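You operate a simulated robot arm through the tools that you are given. There is no shell and no other tool.

You run a simulated robot arm. Do the job below in one go: nothing can be reset, and whatever is moved stays where it is left.

## Task
Crease the cream folded card flat with the blue bar.
Fine: clamp it square in the corner frame for that and leave it clamped; bar back on the tool rest.

Only the result counts: the job must be done as asked and must still hold three seconds after the hand-in. Knocking over, shifting, dropping, spilling or breaking anything else fails it.

## Robot
A 7-joint arm with a two-finger parallel gripper, fixed in place. Base frame: the origin is at the foot of the arm, x ahead of it, y to its left, z up; the work surface is at about z = 10. Lengths are in mm, angles in rad, forces in N, time in s.
With the tool pointing down near the work surface it reaches from about 240 to 620 mm from the base axis. Its first joint turns from -1.152 to 1.152 rad. Payload 2.6 kg.
The tool frame sits at the grasp point between the pads (the TCP): z along the fingers, y along the line on which they close. The tips reach 30 mm beyond it. The gripper opens to 94 mm. The fingers are 28 mm wide and 10 mm thick; the gripper's body (50 by 96 mm) begins 55 mm behind the TCP.
Orientation is that of the tool frame in the base frame, as a unit quaternion [w, x, y, z]. With the fingers straight down and closing along the base's y, the tool's x points along the base's -x, its y along +y and its z along -z.

## Interface
- The arm moves only by the tool drive_tool. Its argument "deltas" is a list of rows, each an object (a shift or turn left out is 0, a gripper value left out holds the last) with "delta_pos": the shift along the tool's x, y, z in units of 25 mm (1.0 is 25 mm), a list of three; "dr": the turn, a rotation vector about the tool's x, y, z in units of 4 degrees (1.0 is 4 degrees), a list of three. In form: [{"delta_pos": [dx, dy, dz], "dr": [wx, wy, wz]}, ...]. A call has 1 to 20 rows; each row shifts and turns the commanded pose from where the row before left it, along the tool's axes as they then stand. "fingers" is the opening, from 0 (shut) to 1 (fully open), set as the call begins (left out, the last holds). A call with a number of a shift or a turn outside -1 to 1 is refused whole. A row lasts 0.2 s, in which the tool goes at most 50 mm and 0.15 rad; a call with a longer step from one row to the next is refused whole, and so is a gripper value outside its range. A pose out of reach is approached as far as the arm can. The call stops where the force on the tool passes 40 N (or 10 N more than at its start, if that is more) or the arm is blocked; 0.2 s more then pass. The fingers move at their own pace (about 72 mm/s each) and stop on an object; they squeeze with about 24 N. The grip force told is the motor's: it shows also when the fingers shut on nothing. Time passes only in rows, and 0.2 s behind the last, so rows that do not move let the fingers close. It gives the time, the measured TCP pose, the force on the tool (base axes), the opening and the grip force at its end, in the units of the frame above (readings bear some noise), with the torque about the TCP (base axes, N m) and any sound that the robot's microphone picked up.
- Cameras (640 x 400 px; columns grow to the right, rows downward): "scene" is fixed at [35.2, 426.8, 566]; the picture's right is [-0.70, -0.71, 0.00], its down [-0.37, 0.37, -0.85] and it looks along [0.61, -0.60, -0.52] (base axes); focal length 317 px, centre (320, 200). "wrist" rides on the gripper at [76, 14, -103] in the tool frame; the picture's right is [-0.18, 0.98, 0.00], its down [-0.75, -0.14, -0.64] and it looks along [-0.63, -0.12, 0.77] (tool axes); focal length 243 px, centre (320, 200). There is no depth. A picture from a camera that has moved, and an enlarged one, comes with that camera's place and axes in the base frame and with its lens. The place of the scene camera against the robot may be out by one fixed shift of up to 18 mm in any direction.
- get_image(camera): a new picture of that camera. The clock stands still meanwhile.
- zoom(camera, box): a new picture of the part [left, top, right, bottom] of that camera's present view, enlarged. The clock stands still meanwhile.
- job_done(): hands the job in; it is judged then, once.

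Places have to be worked out from the pictures, the camera data and where the tool is seen. Open the gripper and draw the arm clear of the work before you hand the job in, unless the task says otherwise.

The tools are called after ">>>" as name(argument=value, ...) on one line, values as JSON. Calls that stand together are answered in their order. drive_tool: Moves the arm, as the interface text tells. Its arguments: {"type":"object","properties":{"deltas":{"type":"array","items":{"type":"object","properties":{"delta_pos":{"type":"array","items":{"type":"number"}},"dr":{"type":"array","items":{"type":"number"}}}}},"fingers":{"type":"number"}},"required":["deltas"]} The other tools are called the same way: get_image (camera) takes a picture; zoom (camera, box) takes an enlarged picture of a part of a camera's view; job_done () hands the job in.

At the start:

```text
clock: 0.0
position: [362.6, 17.3, 404.3]
orientation: [0.0, 0.0, 1.0, 0.0]
force: [0.7, 0.4, -0.7]
wrist_torque: [0.0, 0.0, 0.03]
width: 93.8
grasp_force: 0.0
```

scene: 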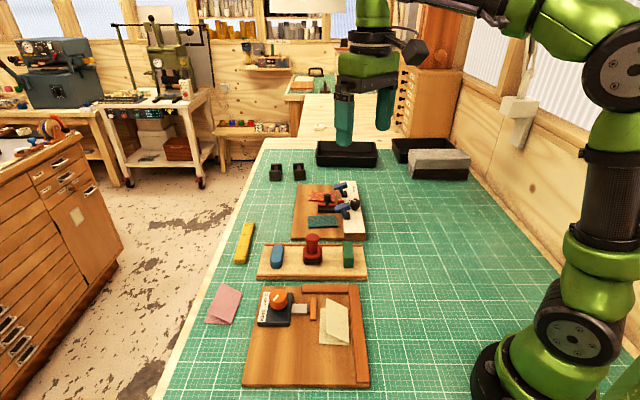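
wrist: 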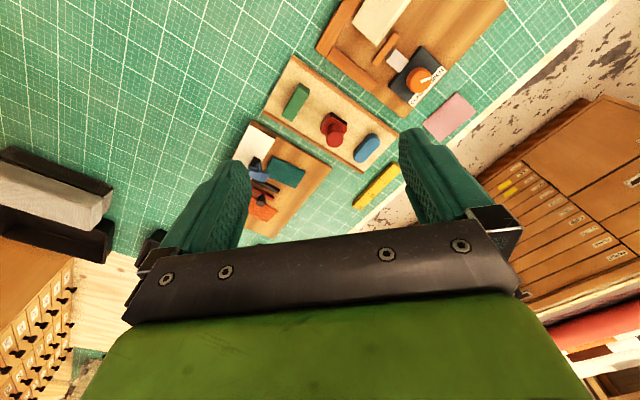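

The scene shows the corner frame board with a cream folded card and an orange-knobbed device, a tool rest with three bars, and another board with toggles. I'll zoom in on these areas for detail.

>>> zoom(camera="scene", box=[200, 270, 400, 395])

>>> zoom(camera="scene", box=[220, 160, 400, 285])

>>> zoom(camera="wrist", box=[220, 0, 500, 240])

```text
3.20 times, centred on (300, 332) of scene
camera zoom: at [35.2, 426.8, 566.0], right [-0.7, -0.71, 0.0], down [-0.37, 0.37, -0.85], along [0.61, -0.6, -0.52], focal length 1014 px, centre (384, -224)
```

zoom: 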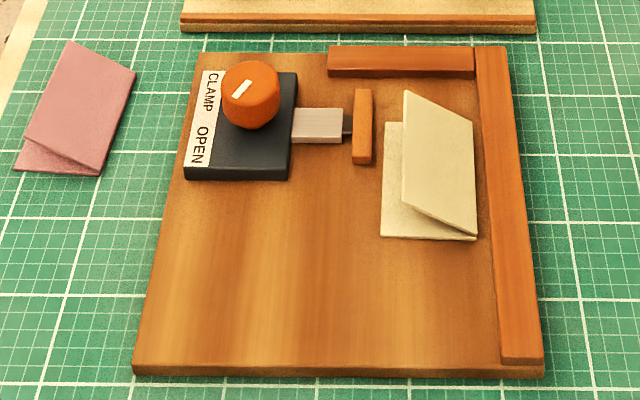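

```text
3.20 times, centred on (310, 222) of scene
camera zoom: at [35.2, 426.8, 566.0], right [-0.7, -0.71, 0.0], down [-0.37, 0.37, -0.85], along [0.61, -0.6, -0.52], focal length 1014 px, centre (352, 128)
```

zoom: 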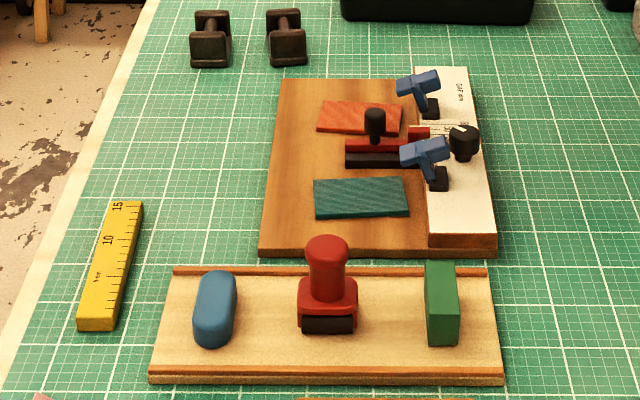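

```text
1.67 times, centred on (360, 120) of wrist
camera zoom: at [286.2, 32.0, 505.8], right [0.18, 0.98, 0.0], down [0.75, -0.14, 0.64], along [0.63, -0.12, -0.77], focal length 404 px, centre (253, 333)
```

zoom: 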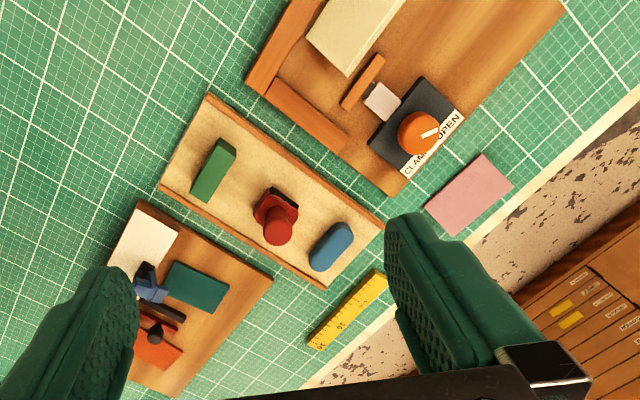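

The frame sits about 45° to the base axes near (340,160), with the blue bar on the rest near (535,85). I'll zoom further on the knob, card and bar for details.

>>> zoom(camera="scene", box=[245, 280, 325, 330])

>>> zoom(camera="scene", box=[300, 280, 380, 350])

>>> zoom(camera="scene", box=[255, 225, 375, 285])

>>> zoom(camera="wrist", box=[320, 0, 480, 110])

>>> zoom(camera="wrist", box=[260, 50, 390, 180])

```text
8.00 times, centred on (285, 305) of scene
camera zoom: at [35.2, 426.8, 566.0], right [-0.7, -0.71, 0.0], down [-0.37, 0.37, -0.85], along [0.61, -0.6, -0.52], focal length 2536 px, centre (600, -640)
```

zoom: 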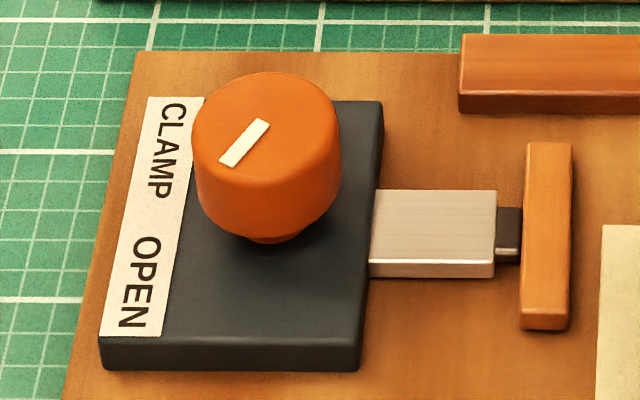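

```text
5.71 times, centred on (340, 315) of scene
camera zoom: at [35.2, 426.8, 566.0], right [-0.7, -0.71, 0.0], down [-0.37, 0.37, -0.85], along [0.61, -0.6, -0.52], focal length 1812 px, centre (206, -457)
```

zoom: 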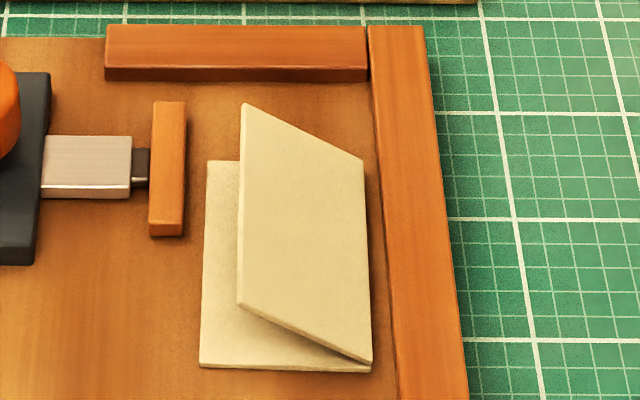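

```text
5.33 times, centred on (315, 255) of scene
camera zoom: at [35.2, 426.8, 566.0], right [-0.7, -0.71, 0.0], down [-0.37, 0.37, -0.85], along [0.61, -0.6, -0.52], focal length 1691 px, centre (347, -93)
```

zoom: 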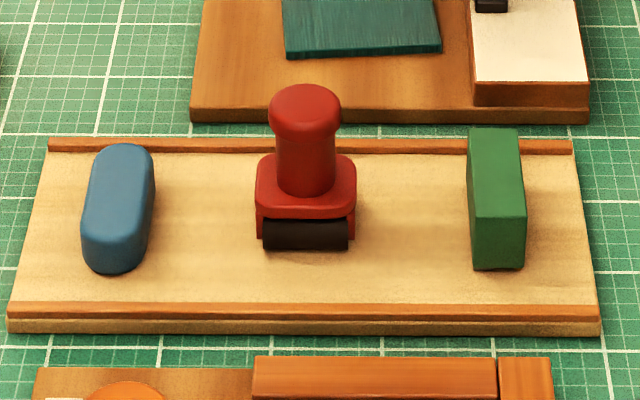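

```text
3.64 times, centred on (400, 55) of wrist
camera zoom: at [286.2, 32.0, 505.8], right [0.18, 0.98, 0.0], down [0.75, -0.14, 0.64], along [0.63, -0.12, -0.77], focal length 882 px, centre (29, 727)
```

zoom: 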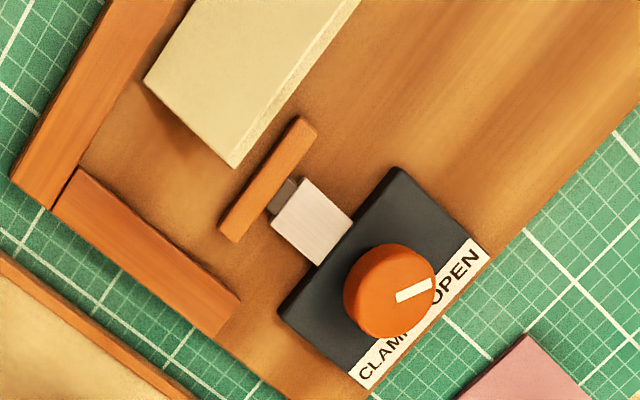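

```text
3.08 times, centred on (325, 115) of wrist
camera zoom: at [286.2, 32.0, 505.8], right [0.18, 0.98, 0.0], down [0.75, -0.14, 0.64], along [0.63, -0.12, -0.77], focal length 746 px, centre (305, 462)
```

zoom: 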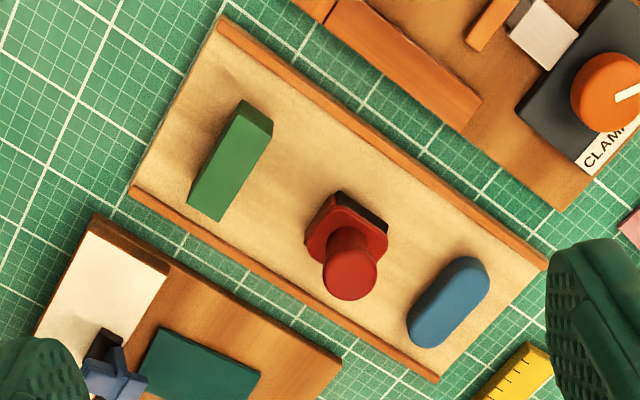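

The knob's mark points at OPEN, and the cream card lies about 35 mm from the short fence and a few mm from the long one, its fold facing the long fence. I'll yaw the tool +45° to line up with the frame and come down some, then check.

>>> drive_tool(deltas=[{"delta_pos": [0, 0, 0.6], "dr": [0, 0, 0.9375]}, {"delta_pos": [0, 0, 0.6], "dr": [0, 0, 0.9375]}, {"delta_pos": [0, 0, 0.6], "dr": [0, 0, 0.9375]}, {"delta_pos": [0, 0, 0.6], "dr": [0, 0, 0.9375]}, {"delta_pos": [0, 0, 0.6], "dr": [0, 0, 0.9375]}, {"delta_pos": [0, 0, 0.6], "dr": [0, 0, 0.9375]}, {"delta_pos": [0, 0, 0.6], "dr": [0, 0, 0.9375]}, {"delta_pos": [0, 0, 0.6], "dr": [0, 0, 0.9375]}, {"delta_pos": [0, 0, 0.6], "dr": [0, 0, 0.9375]}, {"delta_pos": [0, 0, 0.6], "dr": [0, 0, 0.9375]}, {"delta_pos": [0, 0, 0.6], "dr": [0, 0, 0.9375]}, {"delta_pos": [0, 0, 0.6], "dr": [0, 0, 0.9375]}], fingers=0.2)

```text
clock: 2.6
position: [363.9, 19.0, 223.6]
orientation: [0.0, 0.384, 0.923, 0.001]
force: [-0.4, 0.5, 0.1]
wrist_torque: [-0.01, -0.05, 0.02]
width: 18.6
grasp_force: 0.1
```

The yaw came out as wanted, with tool x now along the long fence. Next I move to a viewing place over the near side of the frame.

>>> drive_tool(deltas=[{"delta_pos": [1, 0.38, 0]}, {"delta_pos": [1, 0.38, 0]}, {"delta_pos": [1, 0.38, 0]}, {"delta_pos": [1, 0.38, 0]}, {"delta_pos": [1, 0.38, 0]}, {"delta_pos": [1, 0.38, 0]}, {"delta_pos": [1, 0.38, 0]}, {"delta_pos": [1, 0.38, 0]}, {"delta_pos": [1, 0.38, 0]}, {"delta_pos": [1, 0.38, 0]}])

>>> get_image(camera="wrist")

>>> get_image(camera="scene")

```text
clock: 4.8
position: [254.1, 262.6, 223.6]
orientation: [-0.001, 0.383, 0.924, 0.0]
force: [0.6, 0.9, -0.5]
wrist_torque: [0.0, -0.02, 0.01]
width: 18.8
grasp_force: 0.0
```

```text
taken
camera wrist: at [209.2, 326.8, 326.5], right [0.83, 0.56, 0.0], down [0.43, -0.63, 0.64], along [0.36, -0.53, -0.77], focal length 243 px, centre (320, 200)
```

wrist: 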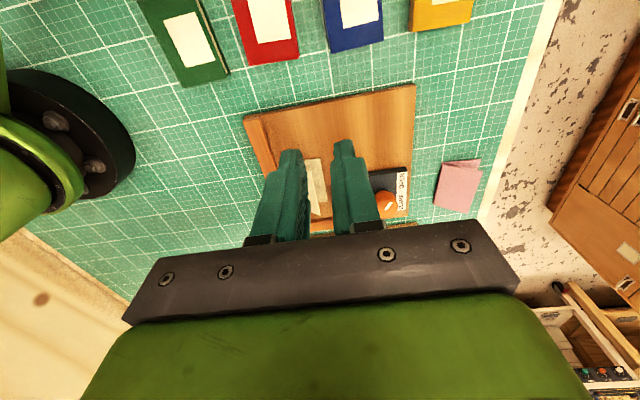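

```text
taken
```

scene: 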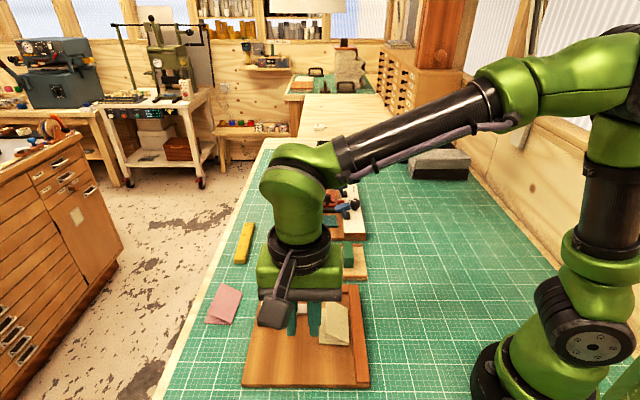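

The wrist picture is upside down, so the clear part of its view is just beneath the camera, on the +v side of the tool. I'll move past the card so the camera sits right above it.

>>> drive_tool(deltas=[{"delta_pos": [-0.92, -0.276, 0.28]}, {"delta_pos": [-0.92, -0.276, 0.28]}, {"delta_pos": [-0.92, -0.276, 0.28]}, {"delta_pos": [-0.92, -0.276, 0.28]}, {"delta_pos": [-0.92, -0.276, 0.28]}, {"delta_pos": [-0.92, -0.276, 0.28]}, {"delta_pos": [-0.92, -0.276, 0.28]}, {"delta_pos": [-0.92, -0.276, 0.28]}, {"delta_pos": [-0.92, -0.276, 0.28]}])

>>> get_image(camera="wrist")

```text
clock: 6.8
position: [358.5, 69.7, 162.0]
orientation: [0.001, 0.382, 0.924, 0.0]
force: [1.6, -0.2, 0.3]
wrist_torque: [-0.01, 0.02, -0.02]
width: 18.9
grasp_force: 0.0
```

```text
taken
camera wrist: at [313.3, 133.4, 263.7], right [0.83, 0.56, 0.0], down [0.43, -0.63, 0.64], along [0.36, -0.53, -0.77], focal length 243 px, centre (320, 200)
```

wrist: 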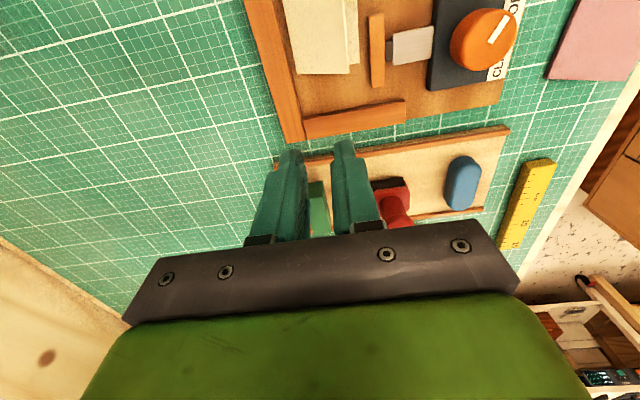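

This view shows the card, the fences and the clamp. I'll back off 45 mm along +v to get the whole card in view.

>>> drive_tool(deltas=[{"delta_pos": [0.9, 0.4, 0]}, {"delta_pos": [0.9, 0.4, 0]}])

>>> get_image(camera="wrist")

>>> zoom(camera="wrist", box=[200, 0, 420, 140])

>>> zoom(camera="wrist", box=[360, 0, 560, 125])

```text
clock: 7.4
position: [339.0, 117.5, 162.1]
orientation: [0.001, 0.382, 0.924, 0.0]
force: [0.3, -0.4, 0.6]
wrist_torque: [-0.04, -0.01, 0.01]
width: 18.6
grasp_force: 0.1
```

```text
taken
camera wrist: at [295.4, 181.2, 264.1], right [0.83, 0.56, 0.0], down [0.43, -0.63, 0.64], along [0.36, -0.53, -0.77], focal length 243 px, centre (320, 200)
```

wrist: 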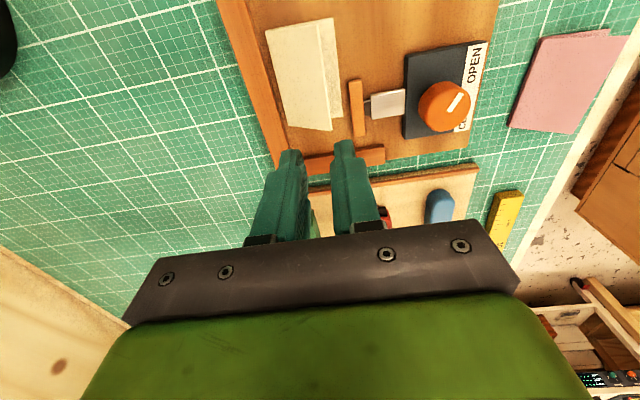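

```text
2.86 times, centred on (310, 70) of wrist
camera zoom: at [295.4, 181.2, 264.1], right [0.83, 0.56, 0.0], down [0.43, -0.63, 0.64], along [0.36, -0.53, -0.77], focal length 693 px, centre (349, 571)
```

zoom: 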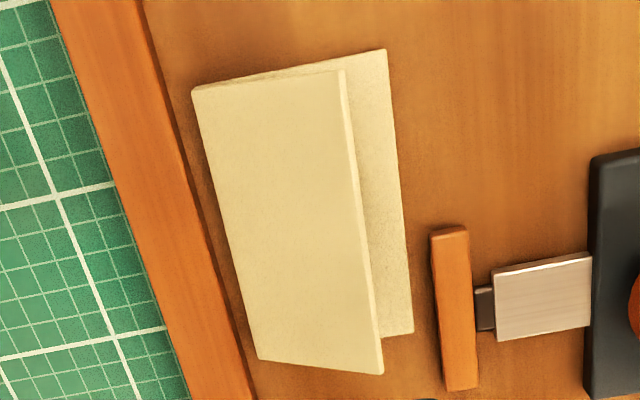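

```text
3.20 times, centred on (460, 62) of wrist
camera zoom: at [295.4, 181.2, 264.1], right [0.83, 0.56, 0.0], down [0.43, -0.63, 0.64], along [0.36, -0.53, -0.77], focal length 776 px, centre (-128, 640)
```

zoom: 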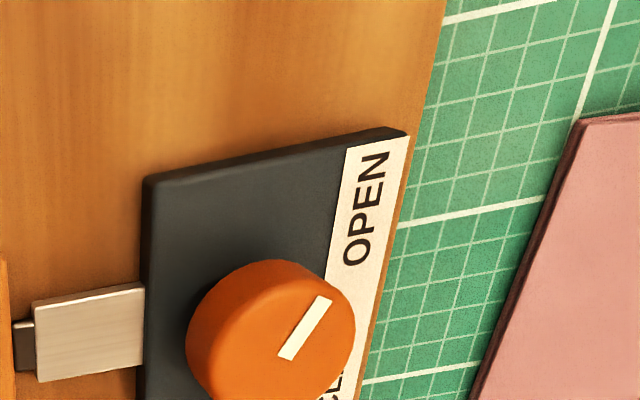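

From this view I work out the fence direction at about -46°, and the card as 56 × 81 mm, about 5 mm off the long fence and about 42 mm off the short one. I'll close the fingers, turn 1° more, and go to a spot beside the card's open edge, staying above the board.

>>> drive_tool(deltas=[{"dr": [0, 0, 0.26]}, {"delta_pos": [0.742, 0.7, 0]}, {"delta_pos": [0.742, 0.7, 0]}, {"delta_pos": [0, 0, 0.9]}, {"delta_pos": [0, 0, 0.9]}, {"delta_pos": [0, 0, 0.9]}, {"delta_pos": [0, 0, 0.9]}], fingers=0)

>>> get_image(camera="wrist")

>>> zoom(camera="scene", box=[240, 270, 380, 390])

```text
clock: 9.0
position: [339.2, 169.7, 70.2]
orientation: [0.0, 0.391, 0.921, 0.001]
force: [-0.5, 0.0, 0.1]
wrist_torque: [-0.04, 0.01, 0.02]
width: 0.0
grasp_force: 24.3
```

```text
taken
camera wrist: at [295.9, 233.6, 172.6], right [0.84, 0.55, 0.0], down [0.42, -0.64, 0.64], along [0.35, -0.54, -0.77], focal length 243 px, centre (320, 200)
```

wrist: 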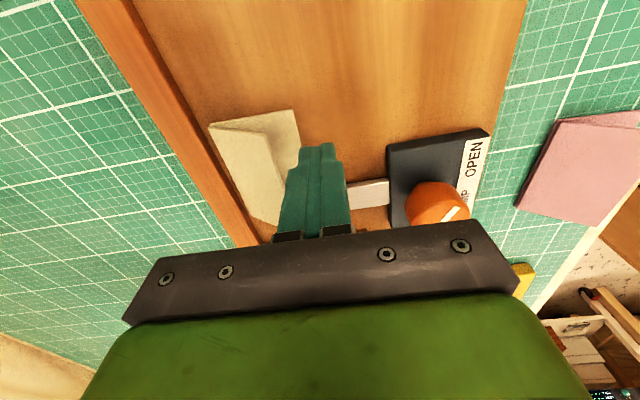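

```text
3.33 times, centred on (310, 330) of scene
camera zoom: at [35.2, 426.8, 566.0], right [-0.7, -0.71, 0.0], down [-0.37, 0.37, -0.85], along [0.61, -0.6, -0.52], focal length 1057 px, centre (353, -233)
```

zoom: 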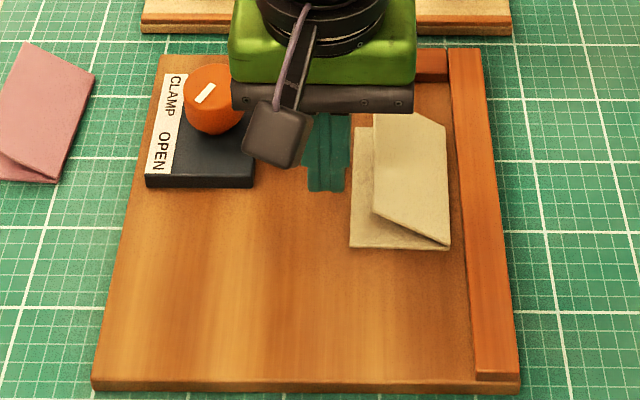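

The closed fingers hang beside the card's open edge, clear of the clamp pad. I'll come down most of the way and then feel for the board's top in small steps.

>>> drive_tool(deltas=[{"delta_pos": [0, 0, 0.3]}, {"delta_pos": [0, 0, 0.2]}, {"delta_pos": [0, 0, 0.04]}, {"delta_pos": [0, 0, 0.04]}])

>>> zoom(camera="scene", box=[280, 290, 360, 350])

```text
clock: 10.0
position: [337.3, 168.5, 54.9]
orientation: [0.001, 0.39, 0.921, 0.001]
force: [1.0, 0.0, -0.2]
wrist_torque: [0.01, -0.02, -0.02]
width: 0.0
grasp_force: 24.0
```

```text
6.67 times, centred on (320, 320) of scene
camera zoom: at [35.2, 426.8, 566.0], right [-0.7, -0.71, 0.0], down [-0.37, 0.37, -0.85], along [0.61, -0.6, -0.52], focal length 2113 px, centre (320, -600)
```

zoom: 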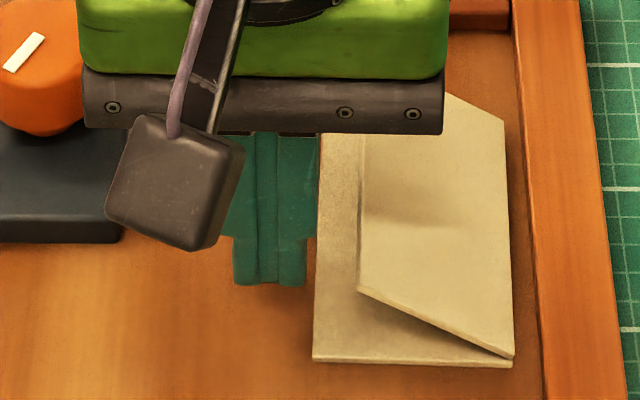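

There is no contact yet with the tips near z=25. I'll keep feeling downward 2 mm at a time.

>>> drive_tool(deltas=[{"delta_pos": [0, 0, 0.04]}, {"delta_pos": [0, 0, 0.04]}])

```text
clock: 10.6
position: [337.9, 167.3, 53.4]
orientation: [0.001, 0.392, 0.92, 0.0]
force: [0.1, 0.7, 0.4]
wrist_torque: [0.02, 0.01, -0.01]
width: 0.0
grasp_force: 24.1
```

>>> drive_tool(deltas=[{"delta_pos": [0, 0, 0.04]}])

```text
clock: 11.0
position: [337.7, 167.9, 52.1]
orientation: [0.0, 0.392, 0.92, 0.0]
force: [0.3, 0.1, -0.1]
wrist_torque: [0.01, 0.0, -0.01]
width: 0.2
grasp_force: 24.2
```

No contact at TCP z≈52, so I'll take two more 1 mm steps.

>>> drive_tool(deltas=[{"delta_pos": [0, 0, 0.03]}, {"delta_pos": [0, 0, 0.03]}])

```text
clock: 11.6
position: [337.8, 168.3, 52.3]
orientation: [0.0, 0.39, 0.921, 0.0]
force: [0.0, 0.2, -1.0]
wrist_torque: [0.01, 0.0, 0.02]
width: 0.4
grasp_force: 24.0
```

Still nothing clear: the readings have about 1 mm of noise, and the commanded z is about 52.3. I'll go on in small steps.

>>> drive_tool(deltas=[{"delta_pos": [0, 0, 0.03]}, {"delta_pos": [0, 0, 0]}])

```text
clock: 12.2
position: [337.1, 168.0, 51.2]
orientation: [0.0, 0.39, 0.921, 0.0]
force: [-0.9, -0.8, -0.3]
wrist_torque: [0.01, -0.03, -0.03]
width: 0.0
grasp_force: 23.7
```

>>> drive_tool(deltas=[{"delta_pos": [0, 0, 0.03]}, {"delta_pos": [0, 0, 0]}])

>>> zoom(camera="scene", box=[290, 305, 350, 345])

```text
clock: 12.8
position: [337.1, 169.3, 49.6]
orientation: [0.0, 0.39, 0.921, 0.0]
force: [0.1, -0.6, -0.4]
wrist_torque: [0.02, 0.0, -0.01]
width: 0.0
grasp_force: 24.3
```

```text
10.00 times, centred on (320, 325) of scene
camera zoom: at [35.2, 426.8, 566.0], right [-0.7, -0.71, 0.0], down [-0.37, 0.37, -0.85], along [0.61, -0.6, -0.52], focal length 3170 px, centre (320, -1050)
```

zoom: 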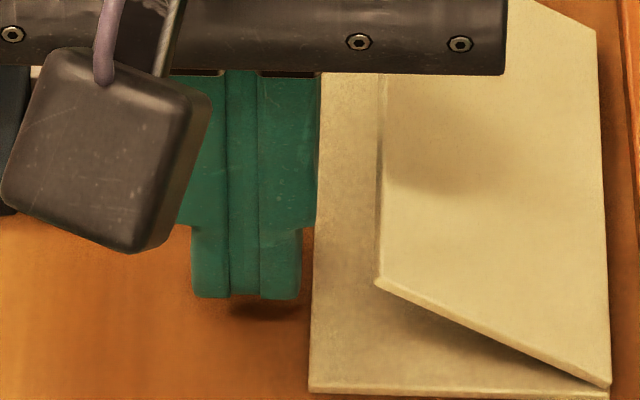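

The picture shows a thin shadow gap still under the tips. I'll go on down in 1 mm steps.

>>> drive_tool(deltas=[{"delta_pos": [0, 0, 0.04]}, {"delta_pos": [0, 0, 0]}])

```text
clock: 13.4
position: [338.4, 167.5, 49.1]
orientation: [0.0, 0.39, 0.921, 0.0]
force: [0.3, 0.9, 0.0]
wrist_torque: [-0.02, -0.02, 0.03]
width: 0.1
grasp_force: 23.8
```

>>> drive_tool(deltas=[{"delta_pos": [0, 0, 0.04]}, {"delta_pos": [0, 0, 0]}])

```text
clock: 14.0
position: [337.6, 168.9, 48.1]
orientation: [0.0, 0.391, 0.921, 0.0]
force: [-1.1, 0.0, 0.3]
wrist_torque: [0.02, -0.02, 0.0]
width: 0.0
grasp_force: 24.5
```

>>> drive_tool(deltas=[{"delta_pos": [0, 0, 0.04]}, {"delta_pos": [0, 0, 0]}])

>>> zoom(camera="scene", box=[290, 305, 350, 345])

```text
clock: 14.6
position: [338.3, 167.3, 47.2]
orientation: [0.0, 0.39, 0.921, 0.0]
force: [0.4, 1.3, -0.3]
wrist_torque: [0.01, 0.02, 0.01]
width: 0.0
grasp_force: 23.9
```

```text
10.00 times, centred on (320, 325) of scene
camera zoom: at [35.2, 426.8, 566.0], right [-0.7, -0.71, 0.0], down [-0.37, 0.37, -0.85], along [0.61, -0.6, -0.52], focal length 3170 px, centre (320, -1050)
```

zoom: 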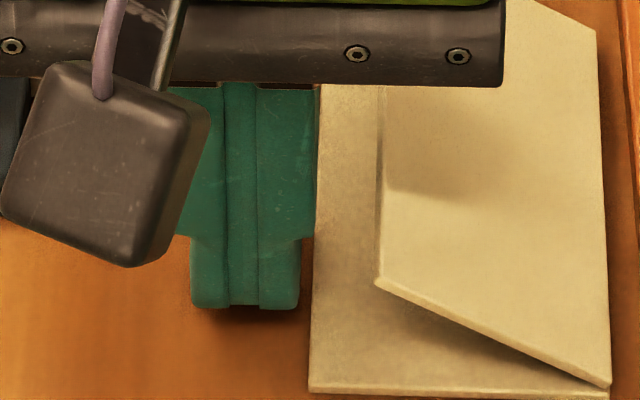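

The gap has nearly closed. I'll take another 1 mm step.

>>> drive_tool(deltas=[{"delta_pos": [0, 0, 0.04]}, {"delta_pos": [0, 0, 0]}])

```text
clock: 15.2
position: [338.4, 168.7, 44.9]
orientation: [0.0, 0.39, 0.921, 0.0]
force: [-0.1, 0.5, -0.5]
wrist_torque: [0.02, 0.04, -0.03]
width: 0.1
grasp_force: 23.6
```

>>> drive_tool(deltas=[{"delta_pos": [0, 0, 0.03]}, {"delta_pos": [0, 0, 0]}])

>>> zoom(camera="scene", box=[290, 305, 350, 345])

```text
clock: 15.8
position: [338.3, 167.2, 45.5]
orientation: [0.0, 0.39, 0.921, 0.001]
force: [-0.2, -0.6, -0.6]
wrist_torque: [0.0, 0.0, 0.0]
width: 0.0
grasp_force: 23.8
```

```text
10.00 times, centred on (320, 325) of scene
camera zoom: at [35.2, 426.8, 566.0], right [-0.7, -0.71, 0.0], down [-0.37, 0.37, -0.85], along [0.61, -0.6, -0.52], focal length 3170 px, centre (320, -1050)
```

zoom: 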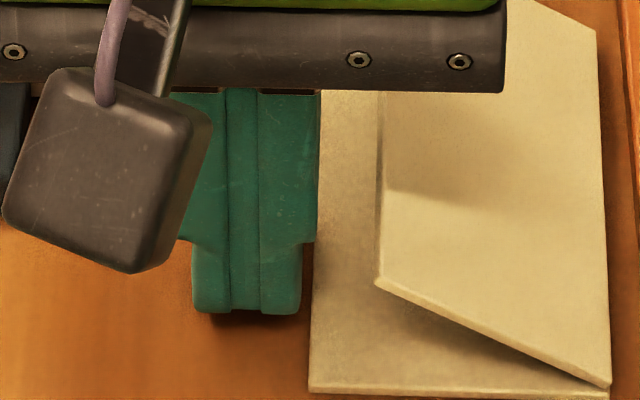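

>>> drive_tool(deltas=[{"delta_pos": [0, 0, 0.04]}, {"delta_pos": [0, 0, 0]}])

```text
clock: 16.4
position: [337.2, 168.6, 43.9]
orientation: [0.0, 0.39, 0.921, 0.0]
force: [0.2, -0.7, -0.9]
wrist_torque: [-0.02, 0.0, 0.0]
width: 0.0
grasp_force: 24.1
```

>>> drive_tool(deltas=[{"delta_pos": [0, 0, 0.03]}, {"delta_pos": [0, 0, 0]}])

>>> zoom(camera="scene", box=[290, 305, 350, 345])

```text
clock: 17.0
position: [336.9, 168.4, 42.4]
orientation: [0.0, 0.391, 0.92, 0.0]
force: [0.0, 0.3, -0.8]
wrist_torque: [0.0, -0.01, 0.01]
width: 0.0
grasp_force: 23.8
```

```text
10.00 times, centred on (320, 325) of scene
camera zoom: at [35.2, 426.8, 566.0], right [-0.7, -0.71, 0.0], down [-0.37, 0.37, -0.85], along [0.61, -0.6, -0.52], focal length 3170 px, centre (320, -1050)
```

zoom: 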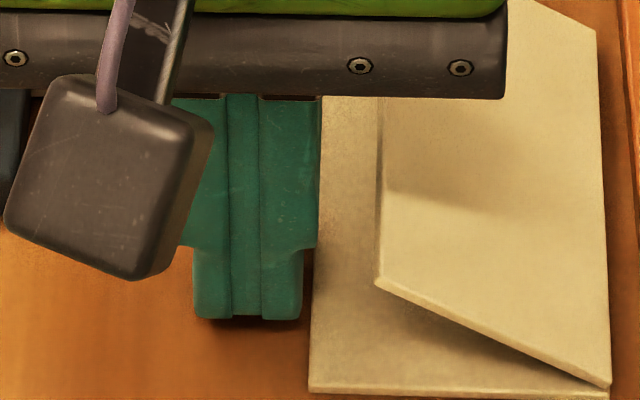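

Still free at commanded z≈44.3, so the board is lower than I reckoned. I'll keep stepping down.

>>> drive_tool(deltas=[{"delta_pos": [0, 0, 0.04]}, {"delta_pos": [0, 0, 0]}])

```text
clock: 17.6
position: [337.3, 167.0, 43.2]
orientation: [0.0, 0.391, 0.92, 0.0]
force: [-0.3, 0.5, -0.1]
wrist_torque: [0.01, -0.01, 0.01]
width: 0.3
grasp_force: 24.0
```

>>> drive_tool(deltas=[{"delta_pos": [0, 0, 0.04]}, {"delta_pos": [0, 0, 0]}])

>>> zoom(camera="scene", box=[290, 305, 350, 345])

```text
clock: 18.2
position: [337.7, 168.3, 42.5]
orientation: [0.0, 0.392, 0.92, 0.0]
force: [-8.3, -6.2, 24.6]
wrist_torque: [-0.19, 0.24, 0.2]
width: 0.1
grasp_force: 24.4
```

```text
10.00 times, centred on (320, 325) of scene
camera zoom: at [35.1, 426.8, 566.0], right [-0.7, -0.71, 0.0], down [-0.37, 0.37, -0.85], along [0.61, -0.6, -0.52], focal length 3170 px, centre (320, -1050)
```

zoom: 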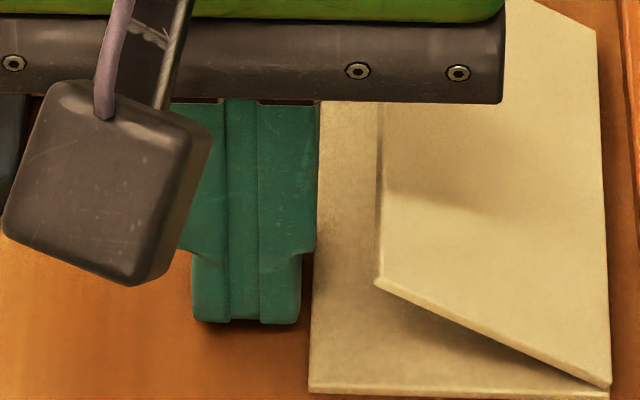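

Contact: the board's top answers at commanded TCP z≈42.6. I'll lift about 0.8 mm and then push the card's open edge toward the long fence (tool -y), first 7 mm.

>>> drive_tool(deltas=[{"delta_pos": [0, 0, -0.035]}, {"delta_pos": [0, -0.04, 0]}, {"delta_pos": [0, -0.06, 0]}, {"delta_pos": [0, -0.06, 0]}, {"delta_pos": [0, -0.06, 0]}, {"delta_pos": [0, -0.06, 0]}])

>>> zoom(camera="scene", box=[280, 290, 370, 350])

>>> get_image(camera="wrist")

```text
clock: 19.6
position: [332.2, 165.1, 42.5]
orientation: [0.0, 0.39, 0.921, 0.0]
force: [0.7, 0.1, 1.2]
wrist_torque: [0.01, 0.0, 0.01]
width: 0.0
grasp_force: 24.0
```

```text
6.67 times, centred on (325, 320) of scene
camera zoom: at [35.2, 426.8, 566.0], right [-0.7, -0.71, 0.0], down [-0.37, 0.37, -0.85], along [0.61, -0.6, -0.52], focal length 2113 px, centre (287, -600)
```

zoom: 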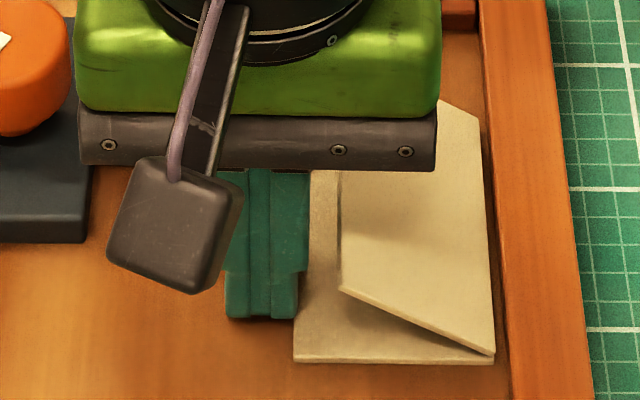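

```text
taken
camera wrist: at [289.1, 228.8, 144.2], right [0.84, 0.55, 0.0], down [0.42, -0.64, 0.64], along [0.35, -0.54, -0.77], focal length 243 px, centre (320, 200)
```

wrist: 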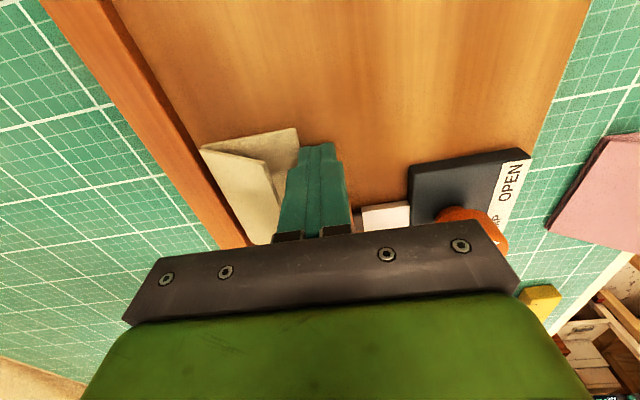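

The card has slid about 4 mm toward the fence and remains straight. I'll push on in 1 mm steps and watch the force.

>>> drive_tool(deltas=[{"delta_pos": [0, -0.04, 0]}, {"delta_pos": [0, -0.04, 0]}])

>>> zoom(camera="scene", box=[280, 290, 370, 350])

```text
clock: 20.2
position: [331.3, 161.8, 42.9]
orientation: [0.001, 0.391, 0.921, 0.0]
force: [1.3, 1.0, 0.2]
wrist_torque: [0.03, 0.03, 0.0]
width: 0.0
grasp_force: 24.2
```

```text
6.67 times, centred on (325, 320) of scene
camera zoom: at [35.2, 426.8, 566.0], right [-0.7, -0.71, 0.0], down [-0.37, 0.37, -0.85], along [0.61, -0.6, -0.52], focal length 2113 px, centre (287, -600)
```

zoom: 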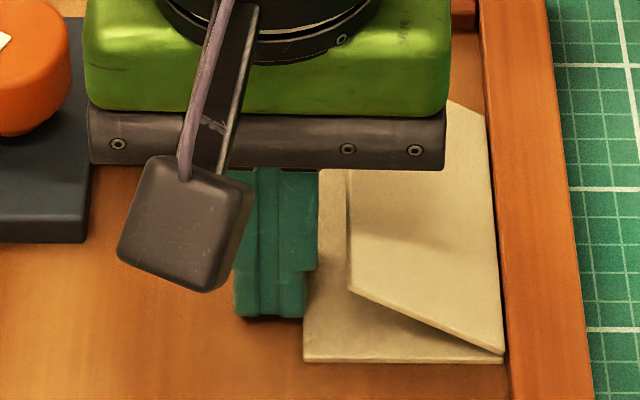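

The card's fold is almost at the fence. I'll push one or two more millimetres and watch the force.

>>> drive_tool(deltas=[{"delta_pos": [0, -0.03, 0]}, {"delta_pos": [0, 0, 0]}])

```text
clock: 20.8
position: [331.5, 161.4, 41.8]
orientation: [0.0, 0.39, 0.921, 0.0]
force: [1.1, 2.4, 3.4]
wrist_torque: [0.05, 0.0, 0.02]
width: 0.4
grasp_force: 23.8
```

>>> drive_tool(deltas=[{"delta_pos": [0, -0.03, 0]}, {"delta_pos": [0, 0, 0]}])

>>> zoom(camera="scene", box=[280, 290, 370, 350])

```text
clock: 21.4
position: [330.4, 160.5, 41.3]
orientation: [0.001, 0.391, 0.92, 0.0]
force: [3.1, 3.7, 2.1]
wrist_torque: [0.09, -0.05, 0.03]
width: 0.1
grasp_force: 23.6
```

```text
6.67 times, centred on (325, 320) of scene
camera zoom: at [35.2, 426.8, 566.0], right [-0.7, -0.71, 0.0], down [-0.37, 0.37, -0.85], along [0.61, -0.6, -0.52], focal length 2113 px, centre (287, -600)
```

zoom: 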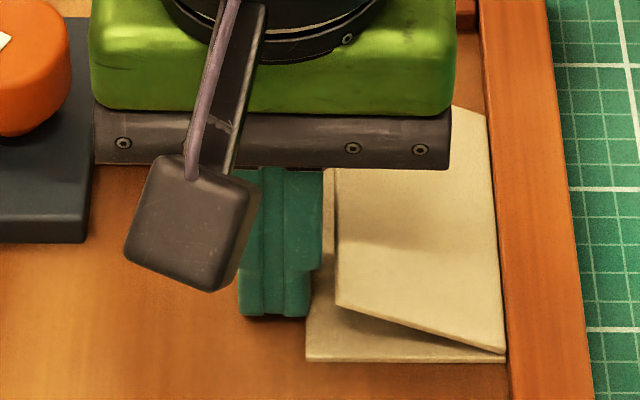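

About 5 N of reaction now: the fold edge is against the long fence. I'll back the fingers off, rise, and look straight down at the card from the wrist camera.

>>> drive_tool(deltas=[{"delta_pos": [0, 0.2, 0]}, {"delta_pos": [0, 0, -1]}, {"delta_pos": [0, 0, -1]}, {"delta_pos": [0, 0, -1]}, {"delta_pos": [0, 0, -1]}, {"delta_pos": [0, 0, -0.6]}, {"delta_pos": [-1, -1, 0]}, {"delta_pos": [-0.5, -1, 0]}])

>>> zoom(camera="wrist", box=[200, 0, 420, 140])

>>> zoom(camera="scene", box=[280, 280, 370, 350])

```text
clock: 23.2
position: [325.6, 103.4, 155.5]
orientation: [0.001, 0.391, 0.921, 0.0]
force: [0.6, 0.4, 0.4]
wrist_torque: [-0.02, -0.01, 0.0]
width: 0.1
grasp_force: 24.3
```

```text
2.86 times, centred on (310, 70) of wrist
camera zoom: at [280.8, 167.9, 257.7], right [0.84, 0.55, 0.0], down [0.42, -0.64, 0.64], along [0.35, -0.54, -0.77], focal length 693 px, centre (349, 571)
```

zoom: 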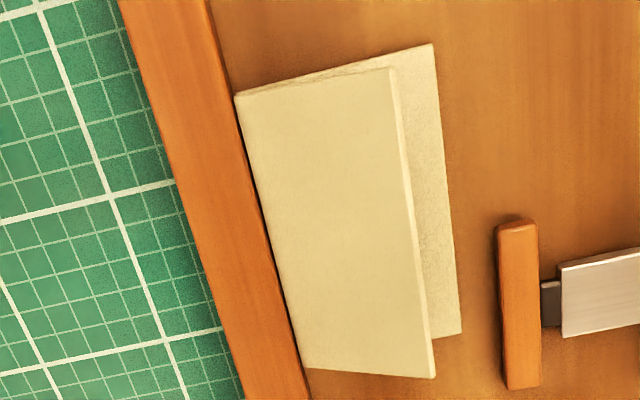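

```text
5.71 times, centred on (325, 315) of scene
camera zoom: at [35.2, 426.8, 566.0], right [-0.7, -0.71, 0.0], down [-0.37, 0.37, -0.85], along [0.61, -0.6, -0.52], focal length 1812 px, centre (291, -457)
```

zoom: 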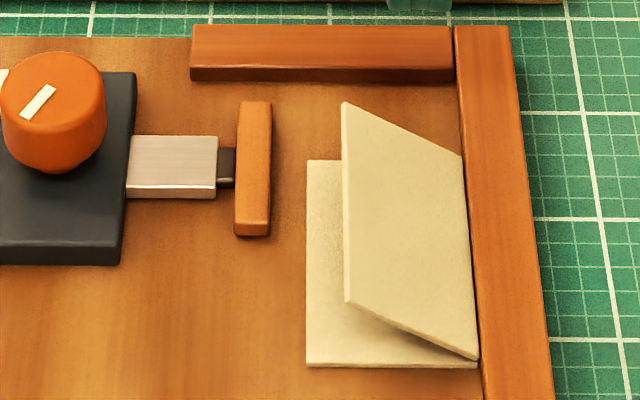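

The fold is now flush along the long fence. Next I open the fingers to about 24 mm, so both tips push the near edge evenly, and go behind the card's near edge.

>>> drive_tool(deltas=[{"delta_pos": [0.85, 0.05, 0]}, {"delta_pos": [0.85, 0.05, 0]}, {"delta_pos": [0.85, 0.05, 0]}, {"delta_pos": [0.85, 0.05, 0]}, {"delta_pos": [0, 0, 1]}, {"delta_pos": [0, 0, 1]}, {"delta_pos": [0, 0, 1]}, {"delta_pos": [0, 0, 0.9]}], fingers=0.26)

>>> get_image(camera="wrist")

>>> zoom(camera="scene", box=[270, 290, 390, 380])

```text
clock: 25.0
position: [269.3, 166.6, 58.9]
orientation: [0.0, 0.391, 0.92, 0.0]
force: [-0.3, 0.4, -0.8]
wrist_torque: [0.0, 0.0, 0.03]
width: 24.1
grasp_force: 0.1
```

```text
taken
camera wrist: at [225.6, 232.1, 161.1], right [0.84, 0.55, 0.0], down [0.42, -0.64, 0.64], along [0.35, -0.54, -0.77], focal length 243 px, centre (320, 200)
```

wrist: 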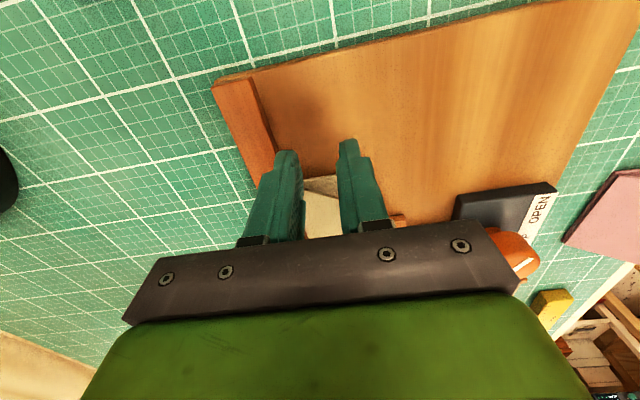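

```text
4.44 times, centred on (330, 335) of scene
camera zoom: at [35.2, 426.8, 566.0], right [-0.7, -0.71, 0.0], down [-0.37, 0.37, -0.85], along [0.61, -0.6, -0.52], focal length 1409 px, centre (276, -400)
```

zoom: 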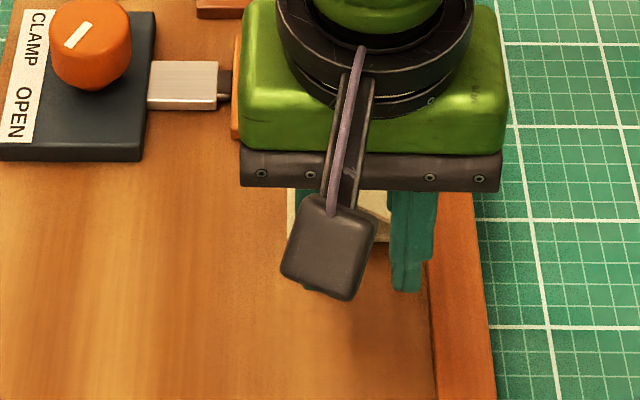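

The tips stand either side of the card's middle, about 8 mm behind its near edge and about 5 mm clear of the fence. I'll shift 2 mm away from the fence, go down to just above the board, and check the force.

>>> drive_tool(deltas=[{"delta_pos": [0, 0.08, 0]}, {"delta_pos": [0, 0, 0.3]}, {"delta_pos": [0, 0, 0.3]}, {"delta_pos": [0, 0, 0.08]}])

>>> zoom(camera="scene", box=[270, 290, 390, 380])

```text
clock: 26.0
position: [270.3, 168.4, 42.3]
orientation: [0.0, 0.391, 0.92, 0.0]
force: [0.8, -0.7, -0.7]
wrist_torque: [-0.01, 0.02, -0.03]
width: 24.5
grasp_force: 0.0
```

```text
4.44 times, centred on (330, 335) of scene
camera zoom: at [35.2, 426.8, 566.0], right [-0.7, -0.71, 0.0], down [-0.37, 0.37, -0.85], along [0.61, -0.6, -0.52], focal length 1409 px, centre (276, -400)
```

zoom: 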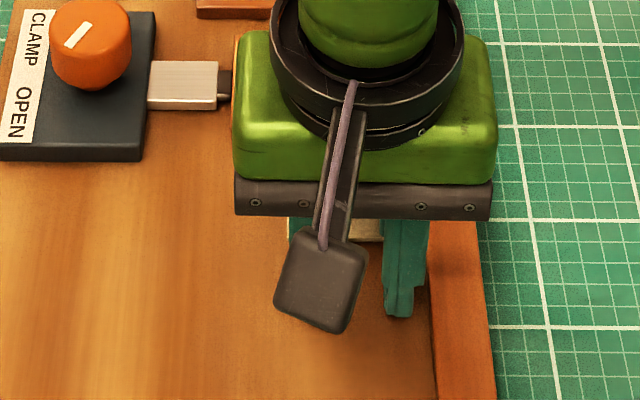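

No contact force, and the tips are clear of the fence. I'll push along tool -x (toward the short fence) 28 mm first.

>>> drive_tool(deltas=[{"delta_pos": [-0.16, 0, 0]}, {"delta_pos": [-0.16, 0, 0]}, {"delta_pos": [-0.16, 0, 0]}, {"delta_pos": [-0.16, 0, 0]}, {"delta_pos": [-0.16, 0, 0]}, {"delta_pos": [-0.16, 0, 0]}, {"delta_pos": [-0.16, 0, 0]}])

>>> zoom(camera="scene", box=[270, 270, 390, 360])

>>> get_image(camera="wrist")

```text
clock: 27.6
position: [288.5, 148.6, 43.4]
orientation: [0.0, 0.392, 0.92, 0.0]
force: [-0.1, -0.5, -0.1]
wrist_torque: [0.01, 0.0, 0.0]
width: 24.5
grasp_force: 0.1
```

```text
4.44 times, centred on (330, 315) of scene
camera zoom: at [35.2, 426.8, 566.0], right [-0.7, -0.71, 0.0], down [-0.37, 0.37, -0.85], along [0.61, -0.6, -0.52], focal length 1409 px, centre (276, -311)
```

zoom: 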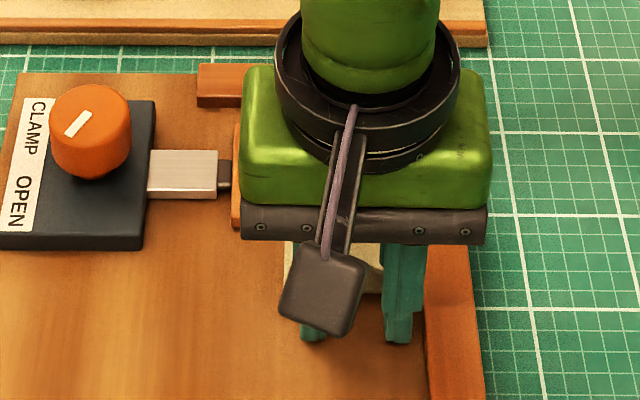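

```text
taken
camera wrist: at [245.9, 213.0, 144.5], right [0.84, 0.55, 0.0], down [0.42, -0.64, 0.64], along [0.35, -0.54, -0.77], focal length 243 px, centre (320, 200)
```

wrist: 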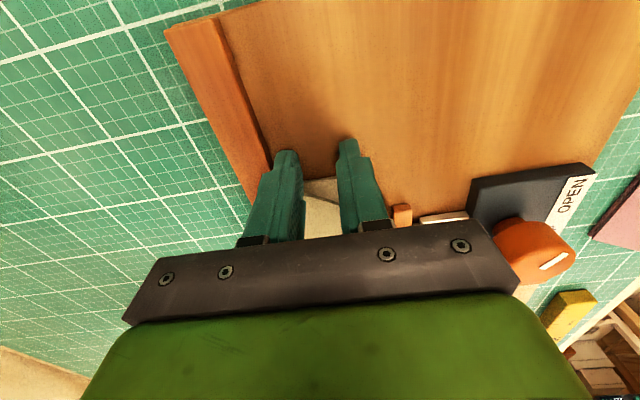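

The tips seem to be moving the card along with little force. I'll push another 15 mm or so in smaller steps.

>>> drive_tool(deltas=[{"delta_pos": [-0.12, 0, 0]}, {"delta_pos": [-0.12, 0, 0]}, {"delta_pos": [-0.12, 0, 0]}, {"delta_pos": [-0.12, 0, 0]}, {"delta_pos": [-0.08, 0, 0]}])

>>> zoom(camera="scene", box=[270, 270, 390, 360])

>>> zoom(camera="wrist", box=[220, 120, 420, 245])

```text
clock: 28.8
position: [298.5, 137.9, 41.1]
orientation: [-0.001, 0.392, 0.92, 0.0]
force: [-0.3, 0.3, -0.2]
wrist_torque: [0.0, -0.03, -0.01]
width: 24.5
grasp_force: 0.1
```

```text
4.44 times, centred on (330, 315) of scene
camera zoom: at [35.2, 426.8, 566.0], right [-0.7, -0.71, 0.0], down [-0.37, 0.37, -0.85], along [0.61, -0.6, -0.52], focal length 1409 px, centre (276, -311)
```

zoom: 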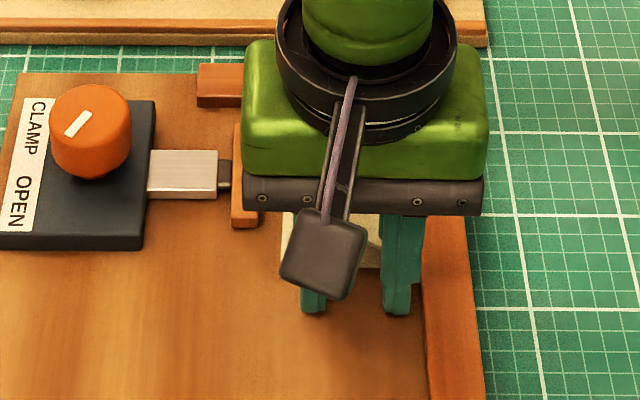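

```text
3.20 times, centred on (320, 182) of wrist
camera zoom: at [255.1, 203.3, 144.6], right [0.84, 0.55, 0.0], down [0.42, -0.64, 0.64], along [0.35, -0.54, -0.77], focal length 776 px, centre (320, 256)
```

zoom: 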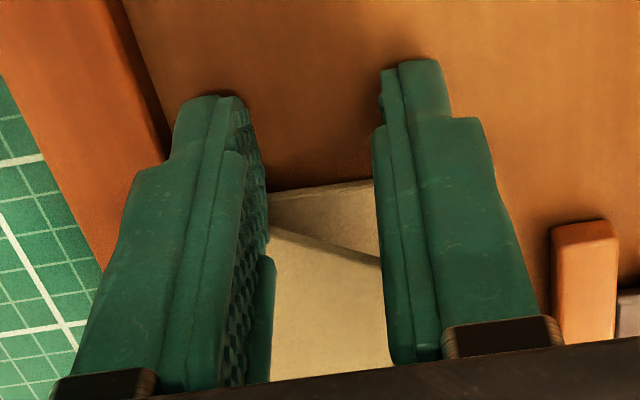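

The card's near edge rides along against the tips. I'll continue in small steps until the short fence answers.

>>> drive_tool(deltas=[{"delta_pos": [-0.06, 0, 0]}, {"delta_pos": [-0.06, 0, 0]}])

>>> zoom(camera="scene", box=[290, 270, 380, 340])

```text
clock: 29.4
position: [301.4, 136.6, 42.1]
orientation: [-0.001, 0.392, 0.92, 0.0]
force: [-1.3, 0.6, -0.1]
wrist_torque: [0.05, 0.02, 0.0]
width: 24.5
grasp_force: 0.1
```

```text
5.71 times, centred on (335, 305) of scene
camera zoom: at [35.2, 426.8, 566.0], right [-0.7, -0.71, 0.0], down [-0.37, 0.37, -0.85], along [0.61, -0.6, -0.52], focal length 1812 px, centre (234, -400)
```

zoom: 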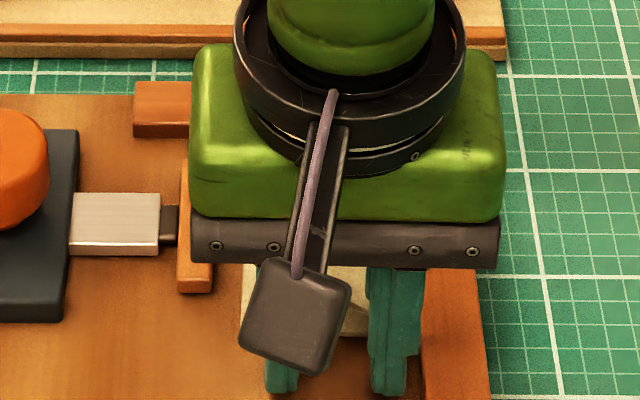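

>>> drive_tool(deltas=[{"delta_pos": [-0.06, 0, 0]}, {"delta_pos": [0, 0, 0]}])

```text
clock: 30.0
position: [301.9, 136.1, 42.3]
orientation: [-0.001, 0.392, 0.92, 0.0]
force: [-0.9, 0.5, -0.1]
wrist_torque: [-0.02, 0.03, -0.02]
width: 24.5
grasp_force: 0.0
```

>>> drive_tool(deltas=[{"delta_pos": [-0.06, 0, 0]}, {"delta_pos": [0, 0, 0]}])

```text
clock: 30.6
position: [303.8, 135.3, 41.4]
orientation: [-0.001, 0.391, 0.92, 0.0]
force: [-0.2, 0.8, 0.6]
wrist_torque: [0.03, 0.0, 0.02]
width: 24.5
grasp_force: 0.1
```

The force is still small, so the short fence hasn't been reached. I'll keep on.

>>> drive_tool(deltas=[{"delta_pos": [-0.06, 0, 0]}, {"delta_pos": [-0.06, 0, 0]}, {"delta_pos": [0, 0, 0]}])

>>> zoom(camera="wrist", box=[220, 120, 420, 245])

```text
clock: 31.4
position: [304.3, 131.9, 41.8]
orientation: [-0.001, 0.391, 0.921, 0.0]
force: [-6.8, 4.5, -0.1]
wrist_torque: [0.06, 0.18, -0.01]
width: 24.6
grasp_force: 0.1
```

```text
3.20 times, centred on (320, 182) of wrist
camera zoom: at [261.6, 197.2, 144.9], right [0.84, 0.55, 0.0], down [0.42, -0.64, 0.64], along [0.35, -0.54, -0.77], focal length 776 px, centre (320, 256)
```

zoom: 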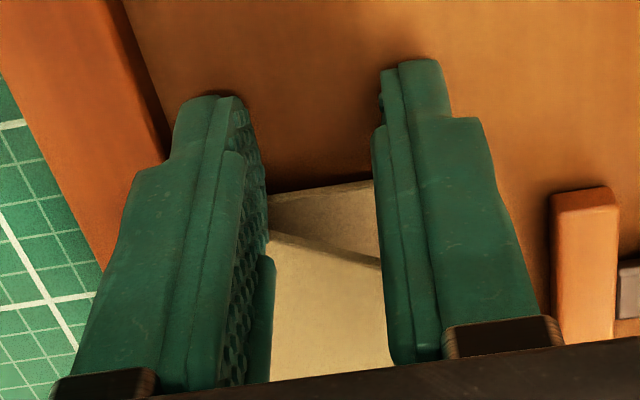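

About 8 N back along the push direction: the card is now against the short fence. I'll nudge a touch more, back off, rise, and inspect the corner.

>>> drive_tool(deltas=[{"delta_pos": [-0.02, 0, 0]}, {"delta_pos": [0, 0, 0]}, {"delta_pos": [0.25, 0, 0]}, {"delta_pos": [0, 0, -1]}, {"delta_pos": [0, 0, -1]}, {"delta_pos": [0, 0, -1]}, {"delta_pos": [0, 0, -1]}, {"delta_pos": [0, 0, -0.6]}, {"delta_pos": [-1, 0, 0]}])

>>> get_image(camera="wrist")

>>> zoom(camera="wrist", box=[200, 0, 420, 140])

```text
clock: 33.4
position: [317.0, 118.5, 158.3]
orientation: [0.0, 0.391, 0.92, 0.0]
force: [0.1, -0.3, -0.1]
wrist_torque: [-0.03, -0.01, 0.0]
width: 24.4
grasp_force: 0.0
```

```text
taken
camera wrist: at [273.7, 183.9, 259.5], right [0.84, 0.55, 0.0], down [0.42, -0.64, 0.64], along [0.35, -0.54, -0.77], focal length 243 px, centre (320, 200)
```

wrist: 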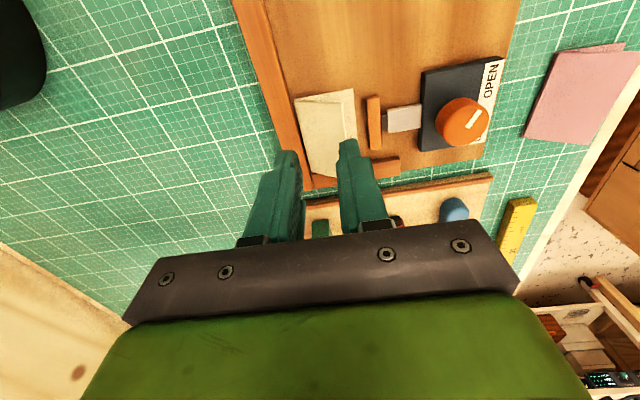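

```text
2.86 times, centred on (310, 70) of wrist
camera zoom: at [273.7, 183.9, 259.5], right [0.84, 0.55, 0.0], down [0.42, -0.64, 0.64], along [0.35, -0.54, -0.77], focal length 693 px, centre (349, 571)
```

zoom: 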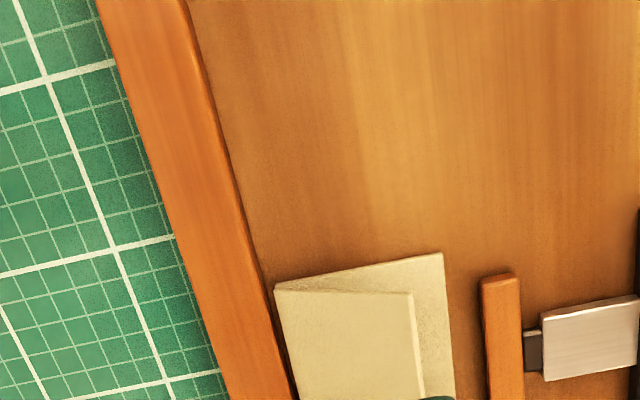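

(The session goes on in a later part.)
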